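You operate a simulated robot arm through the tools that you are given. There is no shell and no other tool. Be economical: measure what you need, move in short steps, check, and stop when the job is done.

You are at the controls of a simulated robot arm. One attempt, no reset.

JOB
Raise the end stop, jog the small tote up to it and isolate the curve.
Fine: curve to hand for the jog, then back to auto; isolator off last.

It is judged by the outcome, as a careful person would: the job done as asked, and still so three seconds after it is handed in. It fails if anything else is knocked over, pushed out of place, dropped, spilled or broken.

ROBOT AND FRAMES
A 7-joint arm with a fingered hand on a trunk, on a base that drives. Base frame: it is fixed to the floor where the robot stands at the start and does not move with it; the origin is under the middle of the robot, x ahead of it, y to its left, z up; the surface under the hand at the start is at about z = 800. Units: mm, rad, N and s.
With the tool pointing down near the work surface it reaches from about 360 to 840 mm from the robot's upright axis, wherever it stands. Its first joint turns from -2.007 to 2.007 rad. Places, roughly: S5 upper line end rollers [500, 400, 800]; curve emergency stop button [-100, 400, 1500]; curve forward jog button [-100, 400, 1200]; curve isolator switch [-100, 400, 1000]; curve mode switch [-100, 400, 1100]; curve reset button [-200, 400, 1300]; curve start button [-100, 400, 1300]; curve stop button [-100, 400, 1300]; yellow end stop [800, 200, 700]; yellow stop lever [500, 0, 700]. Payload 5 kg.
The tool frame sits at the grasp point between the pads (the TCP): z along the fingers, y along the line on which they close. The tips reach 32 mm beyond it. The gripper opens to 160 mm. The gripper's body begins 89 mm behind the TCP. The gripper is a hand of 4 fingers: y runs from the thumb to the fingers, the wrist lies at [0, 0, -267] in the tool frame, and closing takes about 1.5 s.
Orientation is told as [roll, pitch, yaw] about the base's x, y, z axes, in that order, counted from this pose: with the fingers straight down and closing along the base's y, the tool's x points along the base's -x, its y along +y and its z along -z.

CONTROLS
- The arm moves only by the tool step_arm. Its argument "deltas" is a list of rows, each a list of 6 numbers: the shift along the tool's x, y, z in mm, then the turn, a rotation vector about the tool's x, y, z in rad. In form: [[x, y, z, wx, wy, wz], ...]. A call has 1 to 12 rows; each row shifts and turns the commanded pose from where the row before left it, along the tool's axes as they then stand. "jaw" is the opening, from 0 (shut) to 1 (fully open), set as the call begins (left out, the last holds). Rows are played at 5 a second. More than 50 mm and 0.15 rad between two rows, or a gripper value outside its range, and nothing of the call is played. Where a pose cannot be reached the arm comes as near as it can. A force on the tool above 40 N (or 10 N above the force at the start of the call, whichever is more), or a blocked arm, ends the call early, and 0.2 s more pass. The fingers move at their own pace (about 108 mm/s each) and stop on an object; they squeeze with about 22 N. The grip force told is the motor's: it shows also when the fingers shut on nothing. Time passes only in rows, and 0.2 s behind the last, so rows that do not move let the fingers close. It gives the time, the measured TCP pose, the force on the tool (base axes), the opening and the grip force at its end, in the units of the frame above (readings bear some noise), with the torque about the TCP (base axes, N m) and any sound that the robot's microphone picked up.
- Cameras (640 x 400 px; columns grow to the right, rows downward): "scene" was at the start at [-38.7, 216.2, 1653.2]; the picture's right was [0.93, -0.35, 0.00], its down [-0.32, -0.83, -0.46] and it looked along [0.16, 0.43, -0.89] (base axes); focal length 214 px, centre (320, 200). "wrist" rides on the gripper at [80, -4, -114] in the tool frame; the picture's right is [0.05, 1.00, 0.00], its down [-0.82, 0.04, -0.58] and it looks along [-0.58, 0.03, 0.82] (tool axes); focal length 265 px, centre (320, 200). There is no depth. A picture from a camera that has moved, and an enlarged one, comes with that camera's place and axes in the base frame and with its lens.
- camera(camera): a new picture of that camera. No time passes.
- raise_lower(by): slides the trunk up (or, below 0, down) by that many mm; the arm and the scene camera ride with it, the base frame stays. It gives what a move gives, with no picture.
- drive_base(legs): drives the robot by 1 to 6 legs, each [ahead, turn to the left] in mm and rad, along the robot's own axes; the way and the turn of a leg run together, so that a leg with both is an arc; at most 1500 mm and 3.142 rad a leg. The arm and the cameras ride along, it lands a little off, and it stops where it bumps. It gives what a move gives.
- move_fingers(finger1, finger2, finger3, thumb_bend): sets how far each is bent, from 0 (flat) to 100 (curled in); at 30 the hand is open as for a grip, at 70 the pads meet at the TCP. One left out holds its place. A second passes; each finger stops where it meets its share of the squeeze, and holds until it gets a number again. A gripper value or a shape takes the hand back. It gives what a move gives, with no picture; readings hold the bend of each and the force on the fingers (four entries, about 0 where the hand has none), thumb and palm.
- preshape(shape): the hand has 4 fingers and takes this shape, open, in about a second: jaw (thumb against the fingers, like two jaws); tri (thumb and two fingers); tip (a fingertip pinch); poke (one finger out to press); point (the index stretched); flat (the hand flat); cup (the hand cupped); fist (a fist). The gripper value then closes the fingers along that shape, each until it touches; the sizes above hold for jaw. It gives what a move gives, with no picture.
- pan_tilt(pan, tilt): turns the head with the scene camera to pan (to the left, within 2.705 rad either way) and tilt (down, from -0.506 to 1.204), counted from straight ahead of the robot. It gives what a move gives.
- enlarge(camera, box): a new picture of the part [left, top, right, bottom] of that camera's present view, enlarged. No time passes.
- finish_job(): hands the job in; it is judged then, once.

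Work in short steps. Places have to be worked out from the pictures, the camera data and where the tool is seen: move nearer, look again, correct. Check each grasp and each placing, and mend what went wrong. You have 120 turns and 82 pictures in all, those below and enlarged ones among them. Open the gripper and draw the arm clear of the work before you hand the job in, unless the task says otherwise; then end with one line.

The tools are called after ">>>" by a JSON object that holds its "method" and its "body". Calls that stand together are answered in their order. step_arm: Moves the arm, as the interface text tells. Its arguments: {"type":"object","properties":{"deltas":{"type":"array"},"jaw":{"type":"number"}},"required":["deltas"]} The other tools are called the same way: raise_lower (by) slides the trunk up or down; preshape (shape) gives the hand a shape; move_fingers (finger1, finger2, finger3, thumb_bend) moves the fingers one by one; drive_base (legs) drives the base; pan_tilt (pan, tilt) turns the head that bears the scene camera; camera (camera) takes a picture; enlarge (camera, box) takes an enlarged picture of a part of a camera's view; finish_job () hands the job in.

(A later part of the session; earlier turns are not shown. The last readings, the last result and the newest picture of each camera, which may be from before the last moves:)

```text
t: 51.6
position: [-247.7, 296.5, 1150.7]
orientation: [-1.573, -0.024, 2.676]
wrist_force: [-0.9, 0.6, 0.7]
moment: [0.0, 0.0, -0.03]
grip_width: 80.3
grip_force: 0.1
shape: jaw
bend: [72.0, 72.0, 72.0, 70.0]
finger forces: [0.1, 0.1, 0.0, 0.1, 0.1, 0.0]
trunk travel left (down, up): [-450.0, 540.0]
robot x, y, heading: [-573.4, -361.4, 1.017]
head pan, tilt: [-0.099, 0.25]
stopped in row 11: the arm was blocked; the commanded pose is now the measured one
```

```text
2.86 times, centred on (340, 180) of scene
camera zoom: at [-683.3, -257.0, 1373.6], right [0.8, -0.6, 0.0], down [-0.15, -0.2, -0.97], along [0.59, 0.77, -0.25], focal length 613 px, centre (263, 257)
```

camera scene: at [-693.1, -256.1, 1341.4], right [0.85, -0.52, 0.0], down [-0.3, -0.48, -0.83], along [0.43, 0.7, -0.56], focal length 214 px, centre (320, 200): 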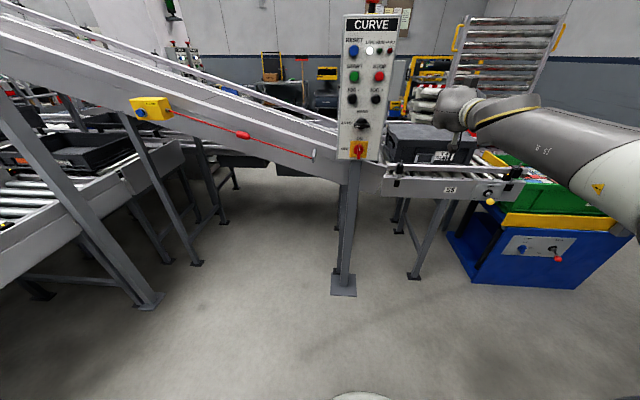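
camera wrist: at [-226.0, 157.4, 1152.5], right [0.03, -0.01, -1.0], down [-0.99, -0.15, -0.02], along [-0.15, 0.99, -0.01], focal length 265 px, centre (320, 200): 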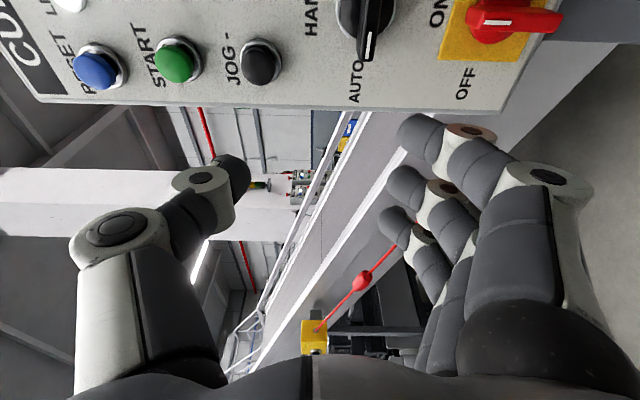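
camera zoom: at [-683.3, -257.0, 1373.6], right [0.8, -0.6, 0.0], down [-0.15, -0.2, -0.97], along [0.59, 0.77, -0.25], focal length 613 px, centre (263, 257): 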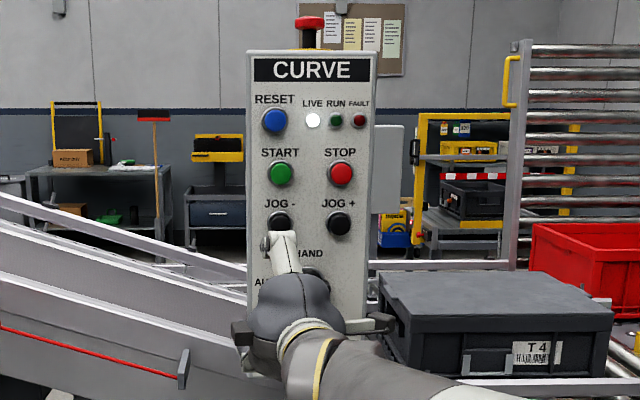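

The roll reached a quarter turn but with the position drifting about 65 mm left (joint near a limit). I try correcting heading and moving right onto the switch axis.

>>> {"method": "step_arm", "body": {"deltas": [[14, 7, 4, 0, 0.03, 0], [14, 7, 4, 0, 0.03, 0], [14, 7, 4, 0, 0.027, 0], [14, 7, 4, 0, 0, 0], [13, 7, 4, 0, 0, 0]]}}

>>> {"method": "camera", "body": {"camera": "wrist"}}

```text
t: 52.8
position: [-181.6, 282.9, 1113.2]
orientation: [-1.568, -0.028, 2.597]
wrist_force: [10.6, -6.3, -0.2]
moment: [-0.02, -0.07, 1.22]
grip_width: 79.9
grip_force: 0.2
shape: jaw
bend: [72.0, 72.0, 72.0, 70.0]
finger forces: [0.1, 0.0, 0.0, 0.0, 0.0, 0.0]
trunk travel left (down, up): [-450.0, 540.0]
robot x, y, heading: [-570.8, -361.2, 1.023]
head pan, tilt: [-0.099, 0.25]
```

```text
47 pictures are left
camera wrist: at [-170.9, 142.3, 1115.4], right [0.02, -0.01, -1.0], down [-1.0, -0.07, -0.02], along [-0.07, 1.0, -0.02], focal length 265 px, centre (320, 200)
```

wrist: 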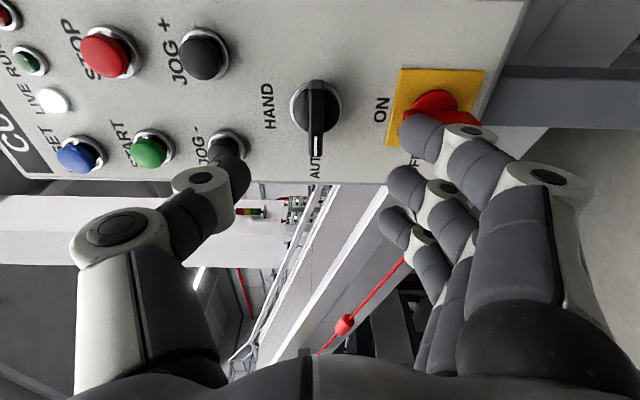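

There is an unexpected side force of about 12 N. I hold still one row and read again before moving.

>>> {"method": "step_arm", "body": {"deltas": [[0, 0, 0, 0, 0, 0]]}}

>>> {"method": "camera", "body": {"camera": "scene"}}

```text
t: 53.2
position: [-175.6, 278.8, 1113.7]
orientation: [-1.571, -0.025, 2.588]
wrist_force: [0.8, -0.9, -0.8]
moment: [-0.01, 0.01, 0.02]
grip_width: 79.9
grip_force: 0.1
shape: jaw
bend: [72.0, 72.0, 72.0, 70.0]
finger forces: [0.1, 0.1, 0.0, 0.1, 0.0, 0.1]
trunk travel left (down, up): [-450.0, 540.0]
robot x, y, heading: [-570.4, -360.9, 1.02]
head pan, tilt: [-0.099, 0.25]
```

```text
46 pictures are left
camera scene: at [-682.2, -257.7, 1373.7], right [0.8, -0.6, 0.0], down [-0.15, -0.2, -0.97], along [0.59, 0.77, -0.25], focal length 214 px, centre (320, 200)
```

scene: 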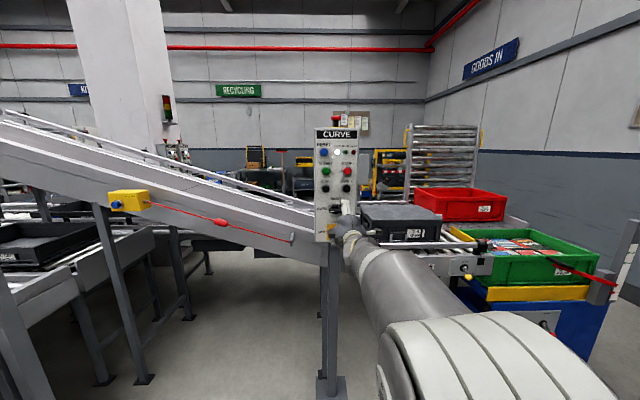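

It was only transient; forces are back to zero and the hand is on the switch axis at z 1114. I advance 50 mm and look again.

>>> {"method": "step_arm", "body": {"deltas": [[0, 0, 25, 0, 0, 0], [0, 0, 25, 0, 0, 0], [0, 0, 0, 0, 0, 0]]}}

>>> {"method": "camera", "body": {"camera": "wrist"}}

```text
t: 54.0
position: [-166.3, 305.8, 1118.6]
orientation: [-1.57, -0.027, 2.585]
wrist_force: [-0.5, 0.3, 0.1]
moment: [0.02, 0.03, -0.02]
grip_width: 80.0
grip_force: 0.1
shape: jaw
bend: [72.0, 72.0, 72.0, 70.0]
finger forces: [0.0, 0.0, 0.0, 0.0, 0.0, 0.0]
out of reach, approached as far as the arm can: row 2
trunk travel left (down, up): [-450.0, 540.0]
robot x, y, heading: [-572.7, -362.9, 1.02]
head pan, tilt: [-0.099, 0.25]
```

```text
45 pictures are left
camera wrist: at [-156.9, 166.7, 1120.8], right [0.02, -0.02, -1.0], down [-1.0, -0.06, -0.02], along [-0.06, 1.0, -0.02], focal length 265 px, centre (320, 200)
```

wrist: 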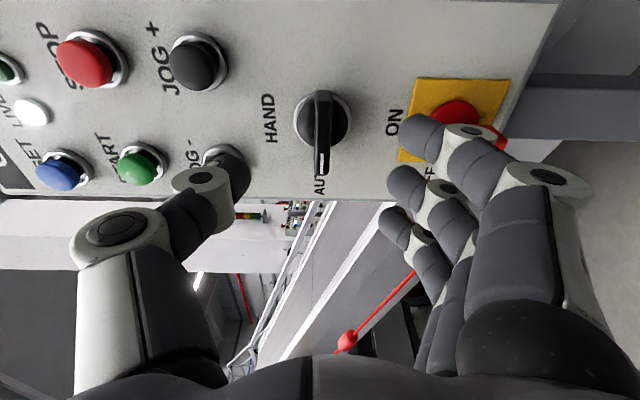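

Reach stops here in this roll, yet the handle is only ~70 mm on (bar spans h −320…−263, z≈1116). I shift 11 mm right and bring the base 35 mm nearer, then look.

>>> {"method": "step_arm", "body": {"deltas": [[11, 2, 0, 0, 0, 0], [0, 0, 0, 0, 0, 0]]}}

>>> {"method": "drive_base", "body": {"legs": [[35, 0]]}}

>>> {"method": "camera", "body": {"camera": "wrist"}}

```text
t: 54.6
position: [-159.5, 299.0, 1116.7]
orientation: [-1.571, -0.026, 2.588]
wrist_force: [0.6, 0.2, -0.6]
moment: [-0.02, -0.01, -0.01]
grip_width: 80.1
grip_force: 0.0
shape: jaw
bend: [72.0, 72.0, 72.0, 70.0]
finger forces: [0.0, 0.0, 0.1, 0.0, 0.0, 0.1]
out of reach, approached as far as the arm can: row 1
trunk travel left (down, up): [-450.0, 540.0]
robot x, y, heading: [-574.2, -362.1, 1.026]
head pan, tilt: [-0.099, 0.25]
```

```text
t: 55.5
position: [-140.5, 328.1, 1118.2]
orientation: [-1.571, -0.025, 2.59]
wrist_force: [-0.7, -0.3, 1.2]
moment: [0.01, -0.02, 0.03]
grip_width: 80.0
grip_force: 0.0
shape: jaw
bend: [72.0, 72.0, 72.0, 70.0]
finger forces: [0.0, 0.0, 0.0, 0.0, 0.0, 0.1]
trunk travel left (down, up): [-450.0, 540.0]
robot x, y, heading: [-556.0, -331.2, 1.02]
head pan, tilt: [-0.099, 0.25]
```

```text
44 pictures are left
camera wrist: at [-131.8, 188.4, 1119.1], right [0.02, -0.02, -1.0], down [-1.0, -0.06, -0.02], along [-0.06, 1.0, -0.02], focal length 265 px, centre (320, 200)
```

wrist: 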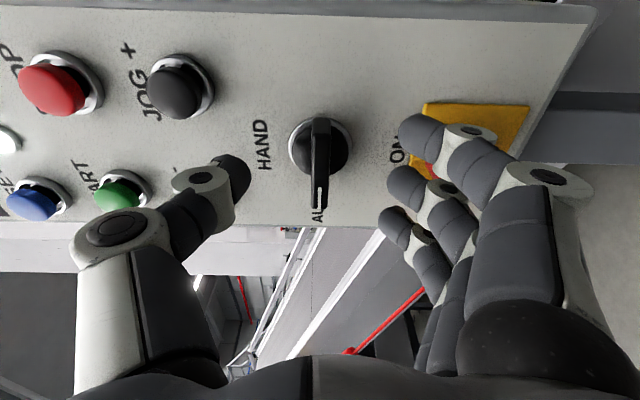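

Aligned (h −291, z 1118), tips ~238. I narrow the opening and go 28 mm nearer with the base.

>>> {"method": "step_arm", "body": {"deltas": [[0, 2, 0, 0, 0, 0], [0, 0, 0, 0, 0, 0], [0, 0, 0, 0, 0, 0]], "jaw": 0.3}}

>>> {"method": "drive_base", "body": {"legs": [[26, 0]]}}

>>> {"method": "camera", "body": {"camera": "wrist"}}

```text
t: 56.3
position: [-142.0, 329.2, 1115.0]
orientation: [-1.569, -0.025, 2.588]
wrist_force: [0.6, -0.6, 0.1]
moment: [0.02, 0.02, -0.02]
grip_width: 48.7
grip_force: 0.0
shape: jaw
bend: [73.0, 73.0, 73.0, 70.0]
finger forces: [0.0, 0.1, 0.1, 0.0, 0.0, 0.0]
trunk travel left (down, up): [-450.0, 540.0]
robot x, y, heading: [-553.6, -332.9, 1.02]
head pan, tilt: [-0.099, 0.25]
```

```text
t: 57.1
position: [-128.6, 351.1, 1114.7]
orientation: [-1.569, -0.023, 2.588]
wrist_force: [-0.9, -0.7, 0.0]
moment: [0.01, 0.0, 0.0]
grip_width: 48.5
grip_force: 0.0
shape: jaw
bend: [73.0, 73.0, 73.0, 70.0]
finger forces: [0.0, 0.0, 0.0, 0.0, 0.1, 0.1]
trunk travel left (down, up): [-450.0, 540.0]
robot x, y, heading: [-539.6, -310.5, 1.022]
head pan, tilt: [-0.099, 0.25]
```

```text
43 pictures are left
camera wrist: at [-118.6, 210.7, 1117.2], right [0.02, -0.02, -1.0], down [-1.0, -0.06, -0.02], along [-0.06, 1.0, -0.02], focal length 265 px, centre (320, 200)
```

wrist: 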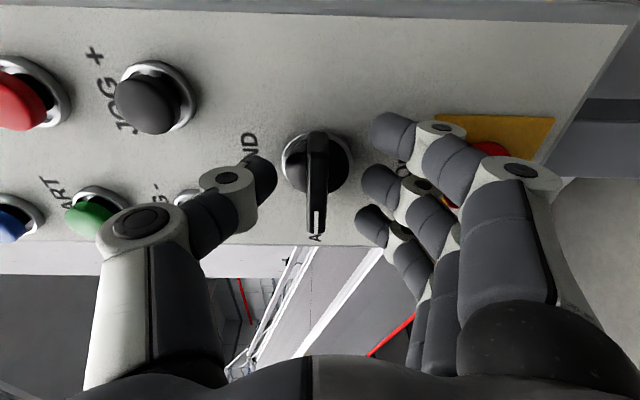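

Thumb and fingers flank the handle at hub level. I close on it.

>>> {"method": "step_arm", "body": {"deltas": [[0, 0, 0, 0, 0, 0], [0, 0, 0, 0, 0, 0], [0, 0, 0, 0, 0, 0], [0, 0, 0, 0, 0, 0]], "jaw": 0.0}}

>>> {"method": "camera", "body": {"camera": "wrist"}}

```text
t: 58.1
position: [-126.9, 352.1, 1113.9]
orientation: [-1.569, -0.025, 2.588]
wrist_force: [2.0, 1.6, 0.0]
moment: [-0.03, 0.03, -0.02]
grip_width: 6.2
grip_force: 22.5
shape: jaw
bend: [70.0, 70.0, 71.0, 70.0]
finger forces: [5.9, 6.5, 6.1, 0.1, 19.4, 0.1]
trunk travel left (down, up): [-450.0, 540.0]
robot x, y, heading: [-537.8, -309.6, 1.018]
head pan, tilt: [-0.099, 0.25]
```

```text
42 pictures are left
camera wrist: at [-118.3, 210.9, 1117.0], right [0.02, -0.02, -1.0], down [-1.0, -0.06, -0.02], along [-0.06, 1.0, -0.02], focal length 265 px, centre (320, 200)
```

wrist: 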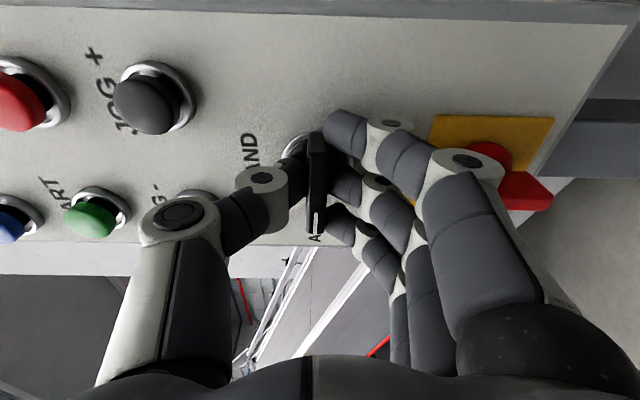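

The handle is held by all fingers (22 N). I turn clockwise in steps.

>>> {"method": "step_arm", "body": {"deltas": [[0, 0, 0, 0, 0, 0.1], [0, 0, 0, 0, 0, 0.1], [0, 0, 0, 0, 0, 0.1], [0, 0, 0, 0, 0, 0.1], [0, 0, 0, 0, 0, 0.1]]}}

>>> {"method": "camera", "body": {"camera": "wrist"}}

```text
t: 59.3
position: [-128.5, 352.0, 1112.7]
orientation: [-1.567, -0.526, 2.586]
wrist_force: [-2.8, 1.8, -7.9]
moment: [-0.13, 0.01, 0.09]
grip_width: 6.0
grip_force: 22.0
shape: jaw
bend: [70.0, 70.0, 71.0, 70.0]
finger forces: [7.2, 8.7, 8.5, 0.0, 18.2, 0.1]
trunk travel left (down, up): [-450.0, 540.0]
robot x, y, heading: [-539.9, -308.8, 1.019]
head pan, tilt: [-0.099, 0.25]
```

```text
41 pictures are left
camera wrist: at [-126.5, 216.1, 1077.2], right [-0.39, 0.24, -0.89], down [-0.92, -0.11, 0.38], along [-0.01, 0.97, 0.26], focal length 265 px, centre (320, 200)
```

wrist: 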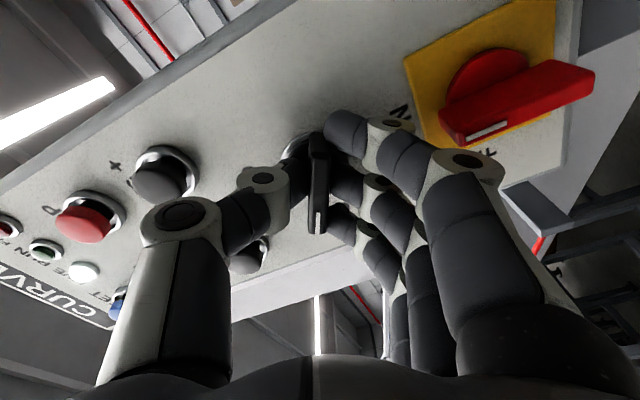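

The handle turns with the hand. I carry on to a quarter turn.

>>> {"method": "step_arm", "body": {"deltas": [[0, 0, 0, 0, 0, 0.1], [0, 0, 0, 0, 0, 0.1], [0, 0, 0, 0, 0, 0.1], [0, 0, 0, 0, 0, 0.1], [0, 0, 0, 0, 0, 0.1], [0, 0, 0, 0, 0, 0.1]]}}

>>> {"method": "step_arm", "body": {"deltas": [[0, 0, 0, 0, 0, 0.1], [0, 0, 0, 0, 0, 0.1], [0, 0, 0, 0, 0, 0.1], [0, 0, 0, 0, 0, 0.1], [0, 0, 0, 0, 0, 0.08]]}}

>>> {"method": "camera", "body": {"camera": "wrist"}}

```text
t: 60.7
position: [-129.2, 352.0, 1112.8]
orientation: [-1.562, -1.125, 2.582]
wrist_force: [-8.0, 0.0, -16.0]
moment: [-0.2, -0.03, 0.37]
grip_width: 6.1
grip_force: 22.0
shape: jaw
bend: [69.0, 70.0, 71.0, 70.0]
finger forces: [9.8, 10.3, 10.7, 0.1, 16.0, 0.1]
trunk travel left (down, up): [-450.0, 540.0]
robot x, y, heading: [-542.7, -311.6, 1.018]
head pan, tilt: [-0.099, 0.25]
```

```text
t: 61.9
position: [-130.9, 353.4, 1112.7]
orientation: [1.443, -1.537, -0.423]
wrist_force: [-13.9, 1.7, -23.9]
moment: [-0.27, -0.21, 0.37]
grip_width: 6.1
grip_force: 21.8
shape: jaw
bend: [69.0, 70.0, 71.0, 70.0]
finger forces: [10.1, 10.8, 12.0, 0.0, 16.1, 0.0]
trunk travel left (down, up): [-450.0, 540.0]
robot x, y, heading: [-542.3, -310.7, 1.022]
head pan, tilt: [-0.099, 0.25]
```

```text
40 pictures are left
camera wrist: at [-187.8, 254.5, 1033.1], right [-0.85, 0.52, -0.02], down [-0.31, -0.48, 0.82], along [0.42, 0.7, 0.57], focal length 265 px, centre (320, 200)
```

wrist: 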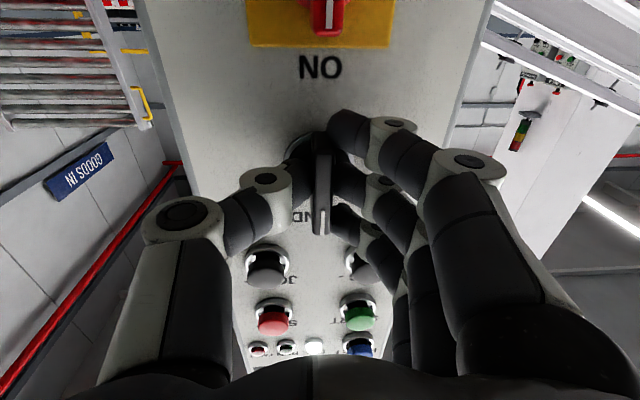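

The handle points to HAND. I open and draw straight back.

>>> {"method": "step_arm", "body": {"deltas": [[0, 0, 0, 0, 0, 0], [0, 0, 0, 0, 0, 0], [0, 0, 0, 0, 0, 0], [0, 0, -25, 0, 0, 0], [0, 0, -25, 0, 0, 0], [0, 0, -25, 0, 0, 0]], "jaw": 0.35}}

>>> {"method": "preshape", "body": {"shape": "poke"}}

>>> {"method": "camera", "body": {"camera": "wrist"}}

>>> {"method": "enlarge", "body": {"camera": "scene", "box": [280, 110, 440, 250]}}

```text
t: 63.3
position: [-166.2, 286.8, 1115.1]
orientation: [1.519, -1.538, -0.501]
wrist_force: [-0.4, 0.3, -0.2]
moment: [-0.01, 0.01, -0.01]
grip_width: 55.4
grip_force: 0.1
shape: jaw
bend: [73.0, 73.0, 73.0, 70.0]
finger forces: [0.0, 0.1, 0.1, 0.0, 0.1, 0.0]
trunk travel left (down, up): [-450.0, 540.0]
robot x, y, heading: [-540.7, -309.6, 1.022]
head pan, tilt: [-0.099, 0.25]
```

```text
t: 64.2
position: [-167.3, 286.7, 1115.6]
orientation: [1.519, -1.536, -0.504]
wrist_force: [0.5, -0.1, -0.3]
moment: [0.02, -0.01, 0.01]
grip_width: 0.0
grip_force: 0.1
shape: poke
bend: [100.0, 100.0, 100.0, 47.0]
finger forces: [0.0, 0.1, 0.0, 0.0, 0.0, 0.0]
trunk travel left (down, up): [-450.0, 540.0]
robot x, y, heading: [-543.5, -308.6, 1.025]
head pan, tilt: [-0.099, 0.25]
```

```text
39 pictures are left
camera wrist: at [-224.9, 188.2, 1034.8], right [-0.85, 0.53, -0.02], down [-0.32, -0.48, 0.82], along [0.42, 0.7, 0.58], focal length 265 px, centre (320, 200)
```

wrist: 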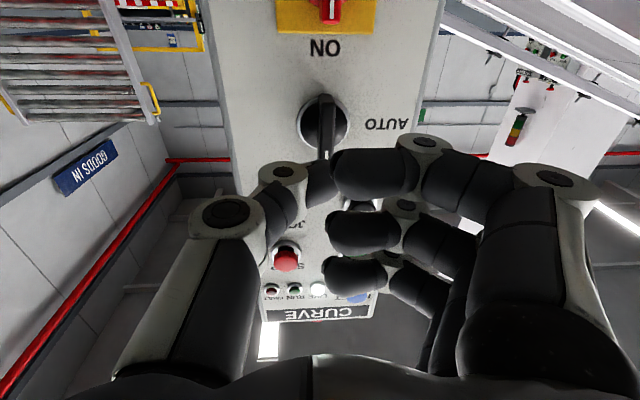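

```text
2.86 times, centred on (360, 180) of scene
camera zoom: at [-651.1, -204.9, 1373.6], right [0.8, -0.6, 0.0], down [-0.15, -0.2, -0.97], along [0.59, 0.77, -0.25], focal length 613 px, centre (206, 257)
```

zoom: 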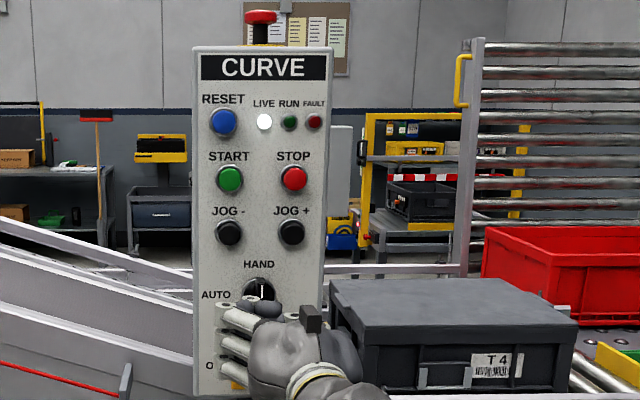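

Mode at HAND confirmed. The poke shape looks just curled; I try "point" to have one stretched finger.

>>> {"method": "preshape", "body": {"shape": "point"}}

>>> {"method": "camera", "body": {"camera": "wrist"}}

```text
t: 65.1
position: [-166.8, 287.6, 1114.7]
orientation: [1.52, -1.536, -0.505]
wrist_force: [0.3, -0.6, 0.7]
moment: [0.0, 0.0, 0.04]
grip_width: 152.0
grip_force: 0.0
shape: point
bend: [30.0, 100.0, 100.0, 54.0]
finger forces: [0.1, 0.1, 0.0, 0.0, 0.0, 0.0]
trunk travel left (down, up): [-450.0, 540.0]
robot x, y, heading: [-540.7, -310.3, 1.023]
head pan, tilt: [-0.099, 0.25]
```

```text
37 pictures are left
camera wrist: at [-224.9, 188.2, 1034.8], right [-0.85, 0.53, -0.02], down [-0.32, -0.48, 0.82], along [0.42, 0.7, 0.58], focal length 265 px, centre (320, 200)
```

wrist: 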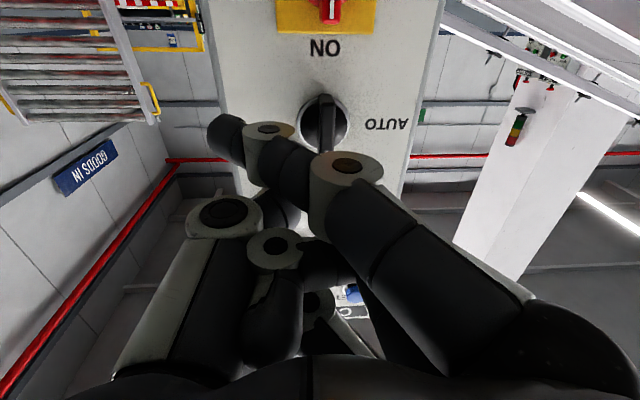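

The index leans across and I can't place its tip well. I set the fingers individually: middle finger as poker at the grasp point, others curled.

>>> {"method": "move_fingers", "body": {"finger1": 100, "finger2": 60, "finger3": 100, "thumb_bend": 20}}

>>> {"method": "camera", "body": {"camera": "wrist"}}

```text
t: 66.1
position: [-166.3, 287.5, 1114.4]
orientation: [1.52, -1.536, -0.504]
wrist_force: [-0.4, 0.9, 0.1]
moment: [0.0, 0.0, 0.0]
grip_width: 83.0
grip_force: 0.1
shape: fingers
bend: [100.0, 60.0, 100.0, 20.0]
finger forces: [0.0, 0.0, 0.1, 0.1, 0.0, 0.0]
trunk travel left (down, up): [-450.0, 540.0]
robot x, y, heading: [-538.2, -308.7, 1.022]
head pan, tilt: [-0.099, 0.25]
```

```text
36 pictures are left
camera wrist: at [-225.1, 188.1, 1034.8], right [-0.85, 0.53, -0.02], down [-0.32, -0.48, 0.82], along [0.42, 0.7, 0.58], focal length 265 px, centre (320, 200)
```

wrist: 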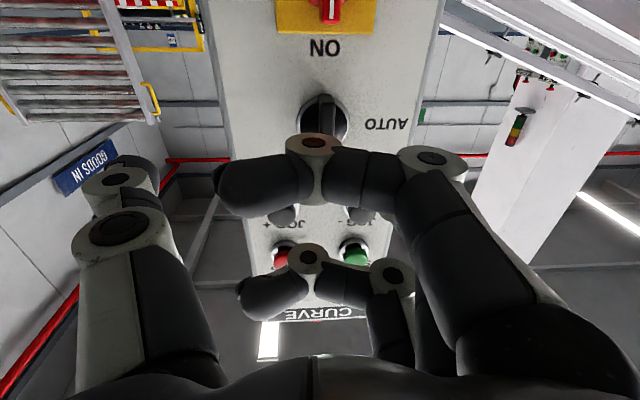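

The thumb stands clear on the JOG+ side, so it makes the better poker: curl all fingers, thumb half bent.

>>> {"method": "move_fingers", "body": {"finger1": 100, "finger2": 100, "finger3": 100, "thumb_bend": 40}}

>>> {"method": "camera", "body": {"camera": "wrist"}}

>>> {"method": "enlarge", "body": {"camera": "scene", "box": [320, 180, 400, 240]}}

```text
t: 67.1
position: [-167.0, 288.0, 1114.8]
orientation: [1.52, -1.535, -0.504]
wrist_force: [0.2, 0.6, 0.4]
moment: [0.01, 0.01, 0.01]
grip_width: 69.7
grip_force: 0.1
shape: fingers
bend: [100.0, 100.0, 100.0, 40.0]
finger forces: [0.0, 0.1, 0.0, 0.0, 0.1, 0.0]
trunk travel left (down, up): [-450.0, 540.0]
robot x, y, heading: [-543.0, -310.6, 1.02]
head pan, tilt: [-0.099, 0.25]
```

```text
35 pictures are left
camera wrist: at [-225.0, 188.1, 1034.8], right [-0.85, 0.53, -0.02], down [-0.32, -0.48, 0.82], along [0.42, 0.7, 0.58], focal length 265 px, centre (320, 200)
```

wrist: 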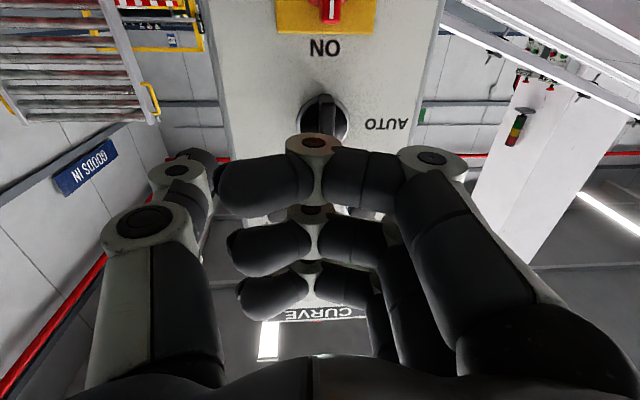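

```text
6.67 times, centred on (360, 210) of scene
camera zoom: at [-651.1, -204.9, 1373.6], right [0.8, -0.6, 0.0], down [-0.15, -0.2, -0.97], along [0.59, 0.77, -0.25], focal length 1430 px, centre (53, 133)
```

zoom: 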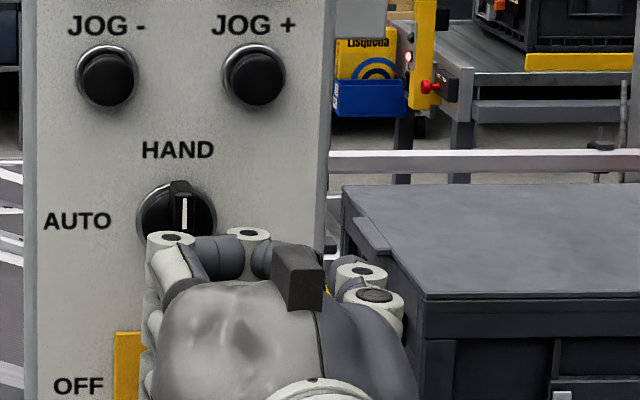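

Thumb tip is about 67 mm to the right and 27 mm ahead of the grasp point, well ahead of the curled fingers. I move up so the thumb faces JOG+, staying short of it.

>>> {"method": "step_arm", "body": {"deltas": [[-28.5, 10, 0, 0, 0, 0], [-28.5, 10, 0, 0, 0, 0], [-28.5, 10, 0, 0, 0, 0], [0, 0, 20, 0, 0, 0], [0, 0, 20, 0, 0, 0], [0, 0, 0, 0, 0, 0]]}}

>>> {"method": "camera", "body": {"camera": "wrist"}}

>>> {"method": "enlarge", "body": {"camera": "scene", "box": [320, 130, 400, 220]}}

```text
t: 68.5
position: [-170.4, 335.2, 1201.6]
orientation: [1.52, -1.535, -0.502]
wrist_force: [0.3, -0.7, 0.4]
moment: [-0.02, -0.07, 0.0]
grip_width: 69.9
grip_force: 0.1
shape: fingers
bend: [100.0, 100.0, 100.0, 40.0]
finger forces: [0.0, 0.0, 0.0, 0.0, 0.0, 0.0]
trunk travel left (down, up): [-450.0, 540.0]
robot x, y, heading: [-539.5, -310.1, 1.026]
head pan, tilt: [-0.099, 0.25]
```

```text
33 pictures are left
camera wrist: at [-227.4, 236.7, 1121.0], right [-0.85, 0.53, -0.02], down [-0.31, -0.48, 0.82], along [0.42, 0.7, 0.58], focal length 265 px, centre (320, 200)
```

wrist: 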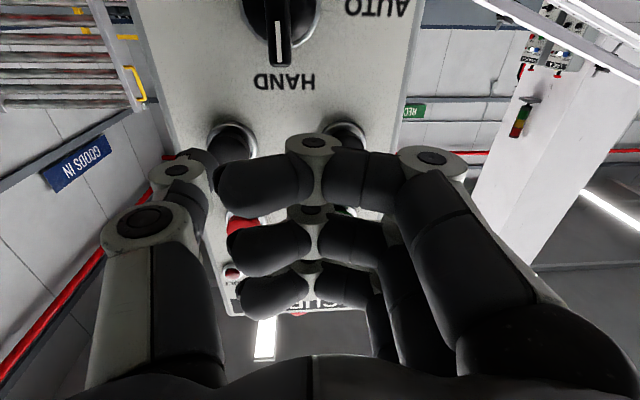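

```text
4.44 times, centred on (360, 175) of scene
camera zoom: at [-651.0, -204.8, 1373.6], right [0.8, -0.6, 0.0], down [-0.15, -0.2, -0.97], along [0.59, 0.77, -0.25], focal length 953 px, centre (142, 311)
```

zoom: 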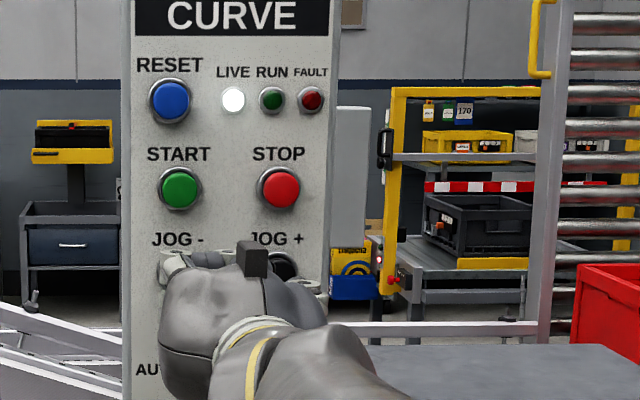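

The button lies right ahead of the thumb tip (lateral −67 in tool frame). I advance towards contact.

>>> {"method": "step_arm", "body": {"deltas": [[0, 0, 15, 0, 0, 0], [0, 0, 10, 0, 0, 0], [0, 0, 5, 0, 0, 0], [0, 0, 0, 0, 0, 0]]}}

>>> {"method": "camera", "body": {"camera": "wrist"}}

>>> {"method": "enlarge", "body": {"camera": "scene", "box": [330, 160, 550, 300]}}

```text
t: 69.5
position: [-153.4, 360.9, 1201.6]
orientation: [1.542, -1.535, -0.524]
wrist_force: [-1.5, -3.0, 0.6]
moment: [-0.01, -0.03, -0.22]
grip_width: 70.0
grip_force: 1.4
shape: fingers
bend: [100.0, 100.0, 100.0, 40.0]
finger forces: [0.0, 0.0, 0.1, 0.0, 3.0, 0.0]
trunk travel left (down, up): [-450.0, 540.0]
robot x, y, heading: [-538.2, -309.4, 1.022]
head pan, tilt: [-0.099, 0.25]
heard: click
```

```text
31 pictures are left
camera wrist: at [-211.2, 261.9, 1121.6], right [-0.85, 0.53, -0.02], down [-0.32, -0.48, 0.82], along [0.42, 0.7, 0.58], focal length 265 px, centre (320, 200)
```

wrist: 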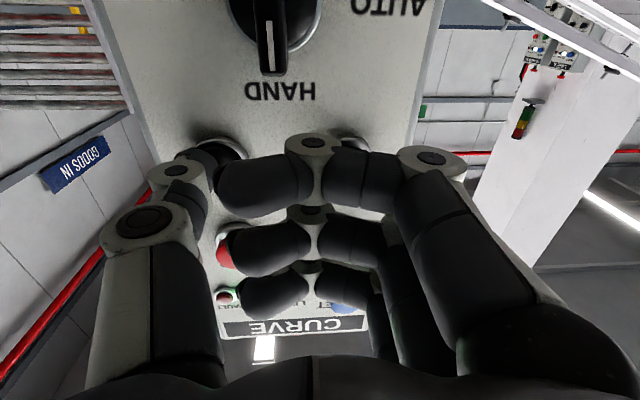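

```text
2.86 times, centred on (440, 230) of scene
camera zoom: at [-651.0, -205.5, 1373.7], right [0.8, -0.6, 0.0], down [-0.15, -0.2, -0.97], along [0.59, 0.77, -0.25], focal length 613 px, centre (-23, 114)
```

zoom: 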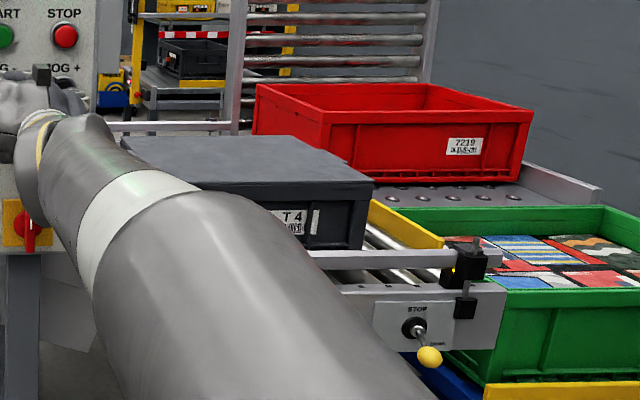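

A click, 3 N on the thumb, and the tote has shifted towards the stop. I hold the button briefly and look again.

>>> {"method": "step_arm", "body": {"deltas": [[0, 0, 0, 0, 0, 0], [0, 0, 0, 0, 0, 0]]}}

>>> {"method": "enlarge", "body": {"camera": "scene", "box": [330, 160, 550, 300]}}

```text
t: 70.1
position: [-153.7, 361.0, 1201.7]
orientation: [1.537, -1.536, -0.524]
wrist_force: [-1.3, -2.6, 0.8]
moment: [-0.01, -0.01, -0.24]
grip_width: 70.0
grip_force: 1.6
shape: fingers
bend: [100.0, 100.0, 100.0, 40.0]
finger forces: [0.1, 0.0, 0.0, 0.0, 3.0, 0.0]
trunk travel left (down, up): [-450.0, 540.0]
robot x, y, heading: [-544.0, -306.5, 1.016]
head pan, tilt: [-0.099, 0.25]
```

```text
2.86 times, centred on (440, 230) of scene
camera zoom: at [-651.3, -205.3, 1373.6], right [0.8, -0.6, 0.0], down [-0.15, -0.2, -0.97], along [0.59, 0.77, -0.25], focal length 613 px, centre (-23, 114)
```

zoom: 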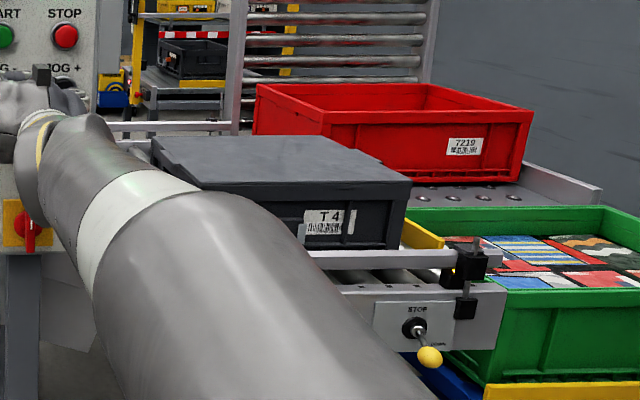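

It moves about 36 px per 0.6 s, with a similar gap left. I hold for two more rows.

>>> {"method": "step_arm", "body": {"deltas": [[0, 0, 0, 0, 0, 0], [0, 0, 0, 0, 0, 0]]}}

>>> {"method": "enlarge", "body": {"camera": "scene", "box": [400, 190, 510, 260]}}

```text
t: 70.7
position: [-154.4, 361.1, 1202.1]
orientation: [1.537, -1.536, -0.519]
wrist_force: [-1.9, -2.9, 0.9]
moment: [0.01, -0.05, -0.23]
grip_width: 70.1
grip_force: 1.5
shape: fingers
bend: [100.0, 100.0, 100.0, 40.0]
finger forces: [0.0, 0.0, 0.0, 0.0, 2.9, 0.0]
trunk travel left (down, up): [-450.0, 540.0]
robot x, y, heading: [-544.9, -309.3, 1.022]
head pan, tilt: [-0.099, 0.25]
```

```text
5.71 times, centred on (455, 225) of scene
camera zoom: at [-651.3, -205.3, 1373.6], right [0.8, -0.6, 0.0], down [-0.15, -0.2, -0.97], along [0.59, 0.77, -0.25], focal length 1226 px, centre (-451, 57)
```

zoom: 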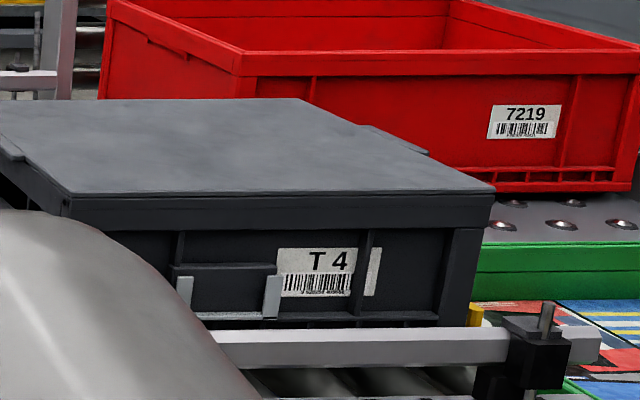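

Almost at the plate (some 10 mm gap). One more short hold.

>>> {"method": "step_arm", "body": {"deltas": [[0, 0, 0, 0, 0, 0]]}}

>>> {"method": "enlarge", "body": {"camera": "scene", "box": [400, 190, 510, 260]}}

```text
t: 71.1
position: [-153.4, 360.8, 1201.7]
orientation: [1.537, -1.536, -0.519]
wrist_force: [-1.6, -3.1, 0.1]
moment: [-0.02, -0.08, -0.23]
grip_width: 70.4
grip_force: 1.5
shape: fingers
bend: [100.0, 100.0, 100.0, 40.0]
finger forces: [0.0, 0.0, 0.0, 0.1, 3.0, 0.0]
trunk travel left (down, up): [-450.0, 540.0]
robot x, y, heading: [-542.1, -310.2, 1.028]
head pan, tilt: [-0.099, 0.25]
```

```text
5.71 times, centred on (455, 225) of scene
camera zoom: at [-651.3, -205.3, 1373.6], right [0.8, -0.6, 0.0], down [-0.15, -0.2, -0.97], along [0.59, 0.77, -0.25], focal length 1226 px, centre (-451, 57)
```

zoom: 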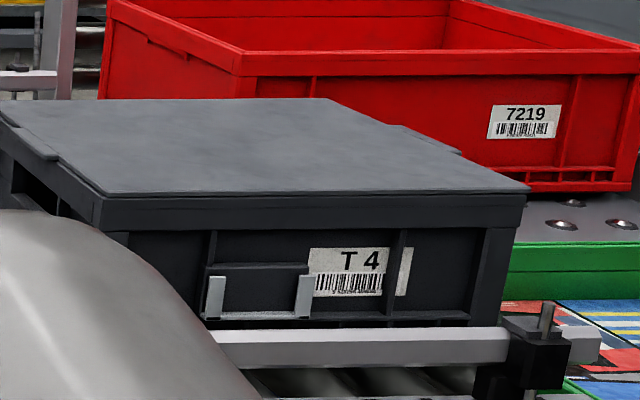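

It moved less than at full speed, and the plate is now hidden right at its leading face: it looks to have reached the stop. I release the button and draw back.

>>> {"method": "step_arm", "body": {"deltas": [[0, 0, -25, 0, 0, 0], [0, 0, -25, 0, 0, 0], [0, 0, -25, 0, 0, 0], [0, 0, -25, 0, 0, 0]]}}

>>> {"method": "pan_tilt", "body": {"pan": -0.4, "tilt": 0.35}}

>>> {"method": "camera", "body": {"camera": "scene"}}

```text
t: 72.3
position: [-152.6, 241.6, 1201.8]
orientation: [1.526, -1.534, -0.611]
wrist_force: [1.8, -1.6, -1.8]
moment: [0.02, 0.0, 0.26]
grip_width: 69.7
grip_force: 0.0
shape: fingers
bend: [100.0, 100.0, 100.0, 40.0]
finger forces: [0.1, 0.1, 0.0, 0.0, 0.1, 0.0]
trunk travel left (down, up): [-450.0, 540.0]
robot x, y, heading: [-540.8, -310.9, 1.024]
head pan, tilt: [-0.099, 0.25]
stopped in row 4: the arm was blocked; the commanded pose is now the measured one
```

```text
t: 73.1
position: [-157.2, 244.8, 1201.9]
orientation: [1.536, -1.535, -0.614]
wrist_force: [-0.9, 1.1, -0.2]
moment: [0.03, 0.0, -0.02]
grip_width: 69.7
grip_force: 0.1
shape: fingers
bend: [100.0, 100.0, 100.0, 40.0]
finger forces: [0.0, 0.1, 0.0, 0.0, 0.0, 0.1]
trunk travel left (down, up): [-450.0, 540.0]
robot x, y, heading: [-541.6, -312.8, 1.024]
head pan, tilt: [-0.4, 0.351]
```

```text
26 pictures are left
camera scene: at [-632.0, -225.1, 1364.2], right [0.58, -0.81, 0.0], down [-0.28, -0.2, -0.94], along [0.76, 0.55, -0.34], focal length 214 px, centre (320, 200)
```

scene: 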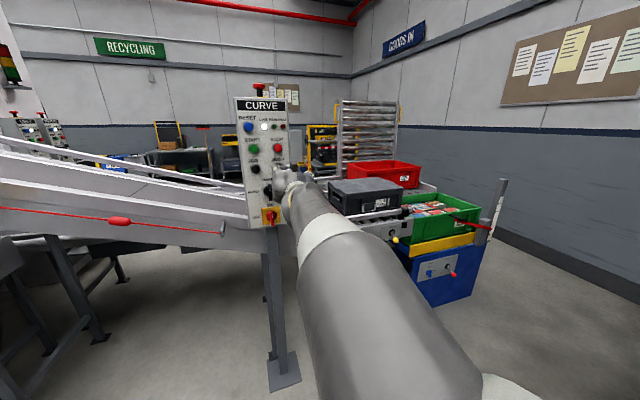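

To verify contact with the stop from above, I raise the trunk for a look (hand is well clear of the panel).

>>> {"method": "raise_lower", "body": {"by": 400}}

>>> {"method": "enlarge", "body": {"camera": "scene", "box": [310, 210, 470, 320]}}

```text
t: 76.9
position: [-157.4, 244.2, 1602.0]
orientation: [1.533, -1.536, -0.616]
wrist_force: [0.6, -0.2, 0.8]
moment: [0.01, 0.0, 0.02]
grip_width: 69.6
grip_force: 0.1
shape: fingers
bend: [100.0, 100.0, 100.0, 40.0]
finger forces: [0.0, 0.0, 0.1, 0.1, 0.0, 0.0]
trunk travel left (down, up): [-850.0, 140.0]
robot x, y, heading: [-540.3, -308.4, 1.018]
head pan, tilt: [-0.4, 0.351]
```

```text
3.64 times, centred on (390, 265) of scene
camera zoom: at [-631.9, -225.1, 1764.1], right [0.58, -0.81, 0.0], down [-0.28, -0.2, -0.94], along [0.76, 0.55, -0.34], focal length 780 px, centre (66, -36)
```

zoom: 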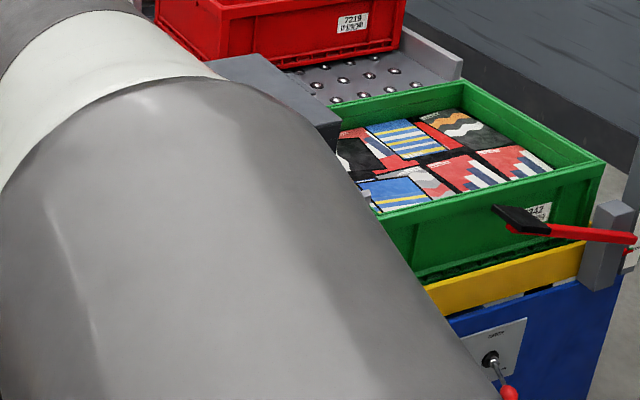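

The upper arm hides the spot from here. The slowed last step already indicates contact; I'll verify once the arm is away. Back down, and return the hand to jaw shape facing the mode switch.

>>> {"method": "raise_lower", "body": {"by": -400}}

>>> {"method": "step_arm", "body": {"deltas": [[0, 0, 10, -0.03, 0, 0], [0, 0, 10, -0.03, 0, 0], [22, 8, 0, -0.03, 0, 0], [22, 8, 0, 0, 0, 0], [22, 7, 0, 0, 0, 0], [22, 7, 0, 0, 0, 0], [0, 0, 0, 0, 0, 0]]}}

>>> {"method": "preshape", "body": {"shape": "jaw"}}

>>> {"method": "step_arm", "body": {"deltas": [[0, 0, 0, 0, 0, 0], [0, 0, 0, 0, 0, 0], [0, 0, 0, 0, 0, 0], [0, 0, 0, 0, 0, 0]], "jaw": 0.35}}

>>> {"method": "camera", "body": {"camera": "wrist"}}

```text
t: 80.7
position: [-156.5, 242.8, 1201.9]
orientation: [1.536, -1.536, -0.618]
wrist_force: [0.3, -0.1, -0.4]
moment: [0.0, -0.03, 0.0]
grip_width: 69.4
grip_force: 0.0
shape: fingers
bend: [100.0, 100.0, 100.0, 40.0]
finger forces: [0.1, 0.1, 0.0, 0.0, 0.1, 0.0]
trunk travel left (down, up): [-450.0, 540.0]
robot x, y, heading: [-538.1, -310.3, 1.024]
head pan, tilt: [-0.4, 0.351]
```

```text
t: 82.3
position: [-172.5, 278.3, 1114.3]
orientation: [1.618, -1.537, -0.609]
wrist_force: [-0.4, -0.9, -0.2]
moment: [-0.01, 0.01, -0.01]
grip_width: 69.5
grip_force: 0.2
shape: fingers
bend: [100.0, 100.0, 100.0, 40.0]
finger forces: [0.1, 0.1, 0.0, 0.0, 0.0, 0.0]
trunk travel left (down, up): [-450.0, 540.0]
robot x, y, heading: [-539.1, -308.6, 1.021]
head pan, tilt: [-0.4, 0.351]
```

```text
t: 83.2
position: [-173.2, 277.6, 1115.1]
orientation: [1.624, -1.536, -0.614]
wrist_force: [0.4, -0.2, -0.1]
moment: [0.01, 0.01, 0.01]
grip_width: 160.0
grip_force: 0.0
shape: jaw
bend: [30.0, 30.0, 30.0, 30.0]
finger forces: [0.0, 0.0, 0.0, 0.1, 0.0, 0.0]
trunk travel left (down, up): [-450.0, 540.0]
robot x, y, heading: [-542.1, -312.1, 1.02]
head pan, tilt: [-0.4, 0.351]
```

```text
t: 84.2
position: [-173.4, 278.2, 1115.4]
orientation: [1.625, -1.536, -0.615]
wrist_force: [0.2, 0.2, 0.0]
moment: [-0.01, 0.0, 0.0]
grip_width: 56.8
grip_force: 0.0
shape: jaw
bend: [73.0, 73.0, 73.0, 70.0]
finger forces: [0.0, 0.0, 0.1, 0.1, 0.1, 0.0]
trunk travel left (down, up): [-450.0, 540.0]
robot x, y, heading: [-540.1, -309.4, 1.02]
head pan, tilt: [-0.4, 0.351]
```

```text
24 pictures are left
camera wrist: at [-230.7, 179.7, 1034.0], right [-0.85, 0.53, -0.02], down [-0.32, -0.48, 0.82], along [0.42, 0.7, 0.58], focal length 265 px, centre (320, 200)
```

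wrist: 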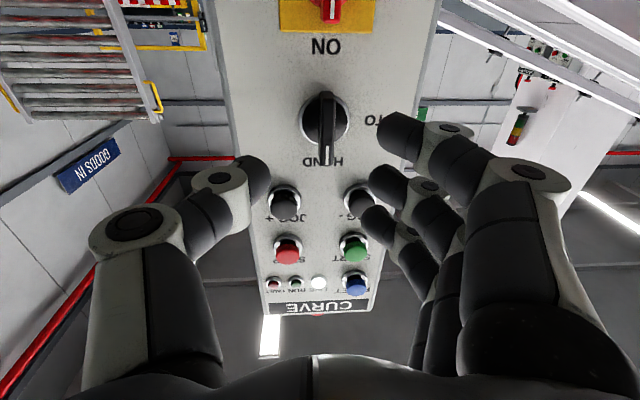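

Mode at HAND, hand centred (h −293, z 1115). I advance 86 mm and close on the handle.

>>> {"method": "step_arm", "body": {"deltas": [[0, 0, 25, 0, 0, 0], [0, 0, 25, 0, 0, 0], [0, 0, 20, 0, 0, 0], [0, 0, 16, 0, 0, 0], [0, 0, 0, 0, 0, 0]]}}

>>> {"method": "step_arm", "body": {"deltas": [[0, 0, 0, 0, 0, 0], [0, 0, 0, 0, 0, 0], [0, 0, 0, 0, 0, 0], [0, 0, 0, 0, 0, 0]], "jaw": 0.0}}

```text
t: 85.4
position: [-126.7, 351.0, 1116.0]
orientation: [1.624, -1.535, -0.614]
wrist_force: [0.8, -0.4, -0.6]
moment: [0.0, 0.01, 0.0]
grip_width: 56.7
grip_force: 0.1
shape: jaw
bend: [73.0, 73.0, 73.0, 70.0]
finger forces: [0.1, 0.1, 0.2, 0.0, 0.0, 0.0]
trunk travel left (down, up): [-450.0, 540.0]
robot x, y, heading: [-540.2, -307.8, 1.023]
head pan, tilt: [-0.4, 0.351]
```

```text
t: 86.4
position: [-126.7, 352.4, 1114.3]
orientation: [1.627, -1.536, -0.616]
wrist_force: [0.4, 4.0, 0.8]
moment: [0.0, -0.03, 0.03]
grip_width: 7.0
grip_force: 22.0
shape: jaw
bend: [72.0, 72.0, 72.0, 70.0]
finger forces: [6.3, 6.7, 6.7, 0.0, 18.0, 0.0]
trunk travel left (down, up): [-450.0, 540.0]
robot x, y, heading: [-540.1, -313.4, 1.023]
head pan, tilt: [-0.4, 0.351]
```

Handle held. I turn counter-clockwise back towards AUTO.

>>> {"method": "step_arm", "body": {"deltas": [[0, 0, 0, 0, 0, -0.1], [0, 0, 0, 0, 0, -0.1], [0, 0, 0, 0, 0, -0.1], [0, 0, 0, 0, 0, -0.1], [0, 0, 0, 0, 0, -0.1], [0, 0, 0, 0, 0, -0.1], [0, 0, 0, 0, 0, -0.1], [0, 0, 0, 0, 0, -0.1]]}}

>>> {"method": "step_arm", "body": {"deltas": [[0, 0, 0, 0, 0, -0.1], [0, 0, 0, 0, 0, -0.1], [0, 0, 0, 0, 0, -0.1], [0, 0, 0, 0, 0, -0.1], [0, 0, 0, 0, 0, -0.1], [0, 0, 0, 0, 0, -0.1], [0, 0, 0, 0, 0, -0.1], [0, 0, 0, 0, 0, -0.05]]}}

>>> {"method": "camera", "body": {"camera": "wrist"}}

```text
t: 88.2
position: [-128.1, 350.4, 1116.2]
orientation: [-1.58, -0.802, 2.589]
wrist_force: [1.0, 6.9, 16.5]
moment: [0.23, -0.07, -0.04]
grip_width: 6.1
grip_force: 22.3
shape: jaw
bend: [72.0, 72.0, 72.0, 69.0]
finger forces: [4.9, 5.0, 3.7, 0.0, 23.7, 0.1]
trunk travel left (down, up): [-450.0, 540.0]
robot x, y, heading: [-540.7, -311.8, 1.019]
head pan, tilt: [-0.4, 0.351]
```

```text
t: 90.0
position: [-128.5, 351.7, 1117.3]
orientation: [-1.576, -0.051, 2.583]
wrist_force: [-6.9, 5.0, 18.7]
moment: [0.4, -0.14, 0.1]
grip_width: 6.6
grip_force: 21.9
shape: jaw
bend: [72.0, 72.0, 73.0, 69.0]
finger forces: [4.2, 3.5, 1.4, 0.0, 27.7, 0.1]
trunk travel left (down, up): [-450.0, 540.0]
robot x, y, heading: [-541.3, -310.2, 1.017]
head pan, tilt: [-0.4, 0.351]
```

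```text
23 pictures are left
camera wrist: at [-120.4, 210.7, 1116.2], right [0.0, 0.0, -1.0], down [-1.0, -0.06, 0.0], along [-0.06, 1.0, 0.0], focal length 265 px, centre (320, 200)
```

wrist: 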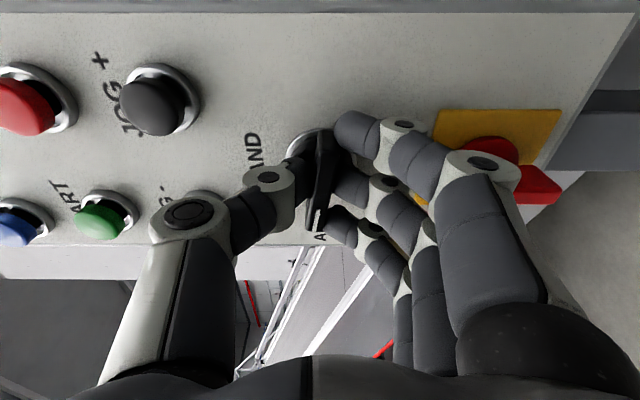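

The handle lags the hand by a few degrees. I turn slightly further, then open and check.

>>> {"method": "step_arm", "body": {"deltas": [[0, 0, 0, 0, 0, -0.05], [0, 0, 0, 0, 0, -0.05], [0, 0, 0, 0, 0, -0.04], [0, 0, 0, 0, 0, 0]]}}

>>> {"method": "step_arm", "body": {"deltas": [[0, 0, 0, 0, 0, 0], [0, 0, 0, 0, 0, 0], [0, 0, 0, 0, 0, 0]], "jaw": 0.35}}

>>> {"method": "camera", "body": {"camera": "wrist"}}

```text
t: 91.0
position: [-129.2, 350.9, 1116.3]
orientation: [-1.576, 0.088, 2.582]
wrist_force: [-6.6, 6.5, 19.3]
moment: [0.4, -0.16, 0.1]
grip_width: 6.4
grip_force: 21.7
shape: jaw
bend: [72.0, 72.0, 73.0, 69.0]
finger forces: [4.3, 3.3, 1.3, 0.0, 28.4, 0.0]
trunk travel left (down, up): [-450.0, 540.0]
robot x, y, heading: [-539.9, -312.3, 1.021]
head pan, tilt: [-0.4, 0.351]
```

```text
t: 91.8
position: [-126.7, 349.6, 1112.3]
orientation: [-1.571, 0.084, 2.579]
wrist_force: [-0.2, -0.1, -0.5]
moment: [0.0, 0.0, 0.0]
grip_width: 55.6
grip_force: 0.0
shape: jaw
bend: [73.0, 73.0, 73.0, 70.0]
finger forces: [0.0, 0.1, 0.0, 0.0, 0.0, 0.0]
trunk travel left (down, up): [-450.0, 540.0]
robot x, y, heading: [-538.1, -307.7, 1.02]
head pan, tilt: [-0.4, 0.351]
```

```text
22 pictures are left
camera wrist: at [-118.7, 210.7, 1124.5], right [0.12, -0.07, -0.99], down [-0.99, -0.06, -0.11], along [-0.05, 1.0, -0.08], focal length 265 px, centre (320, 200)
```

wrist: 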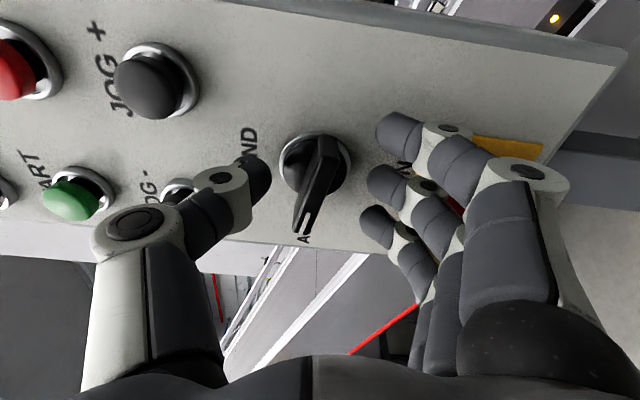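

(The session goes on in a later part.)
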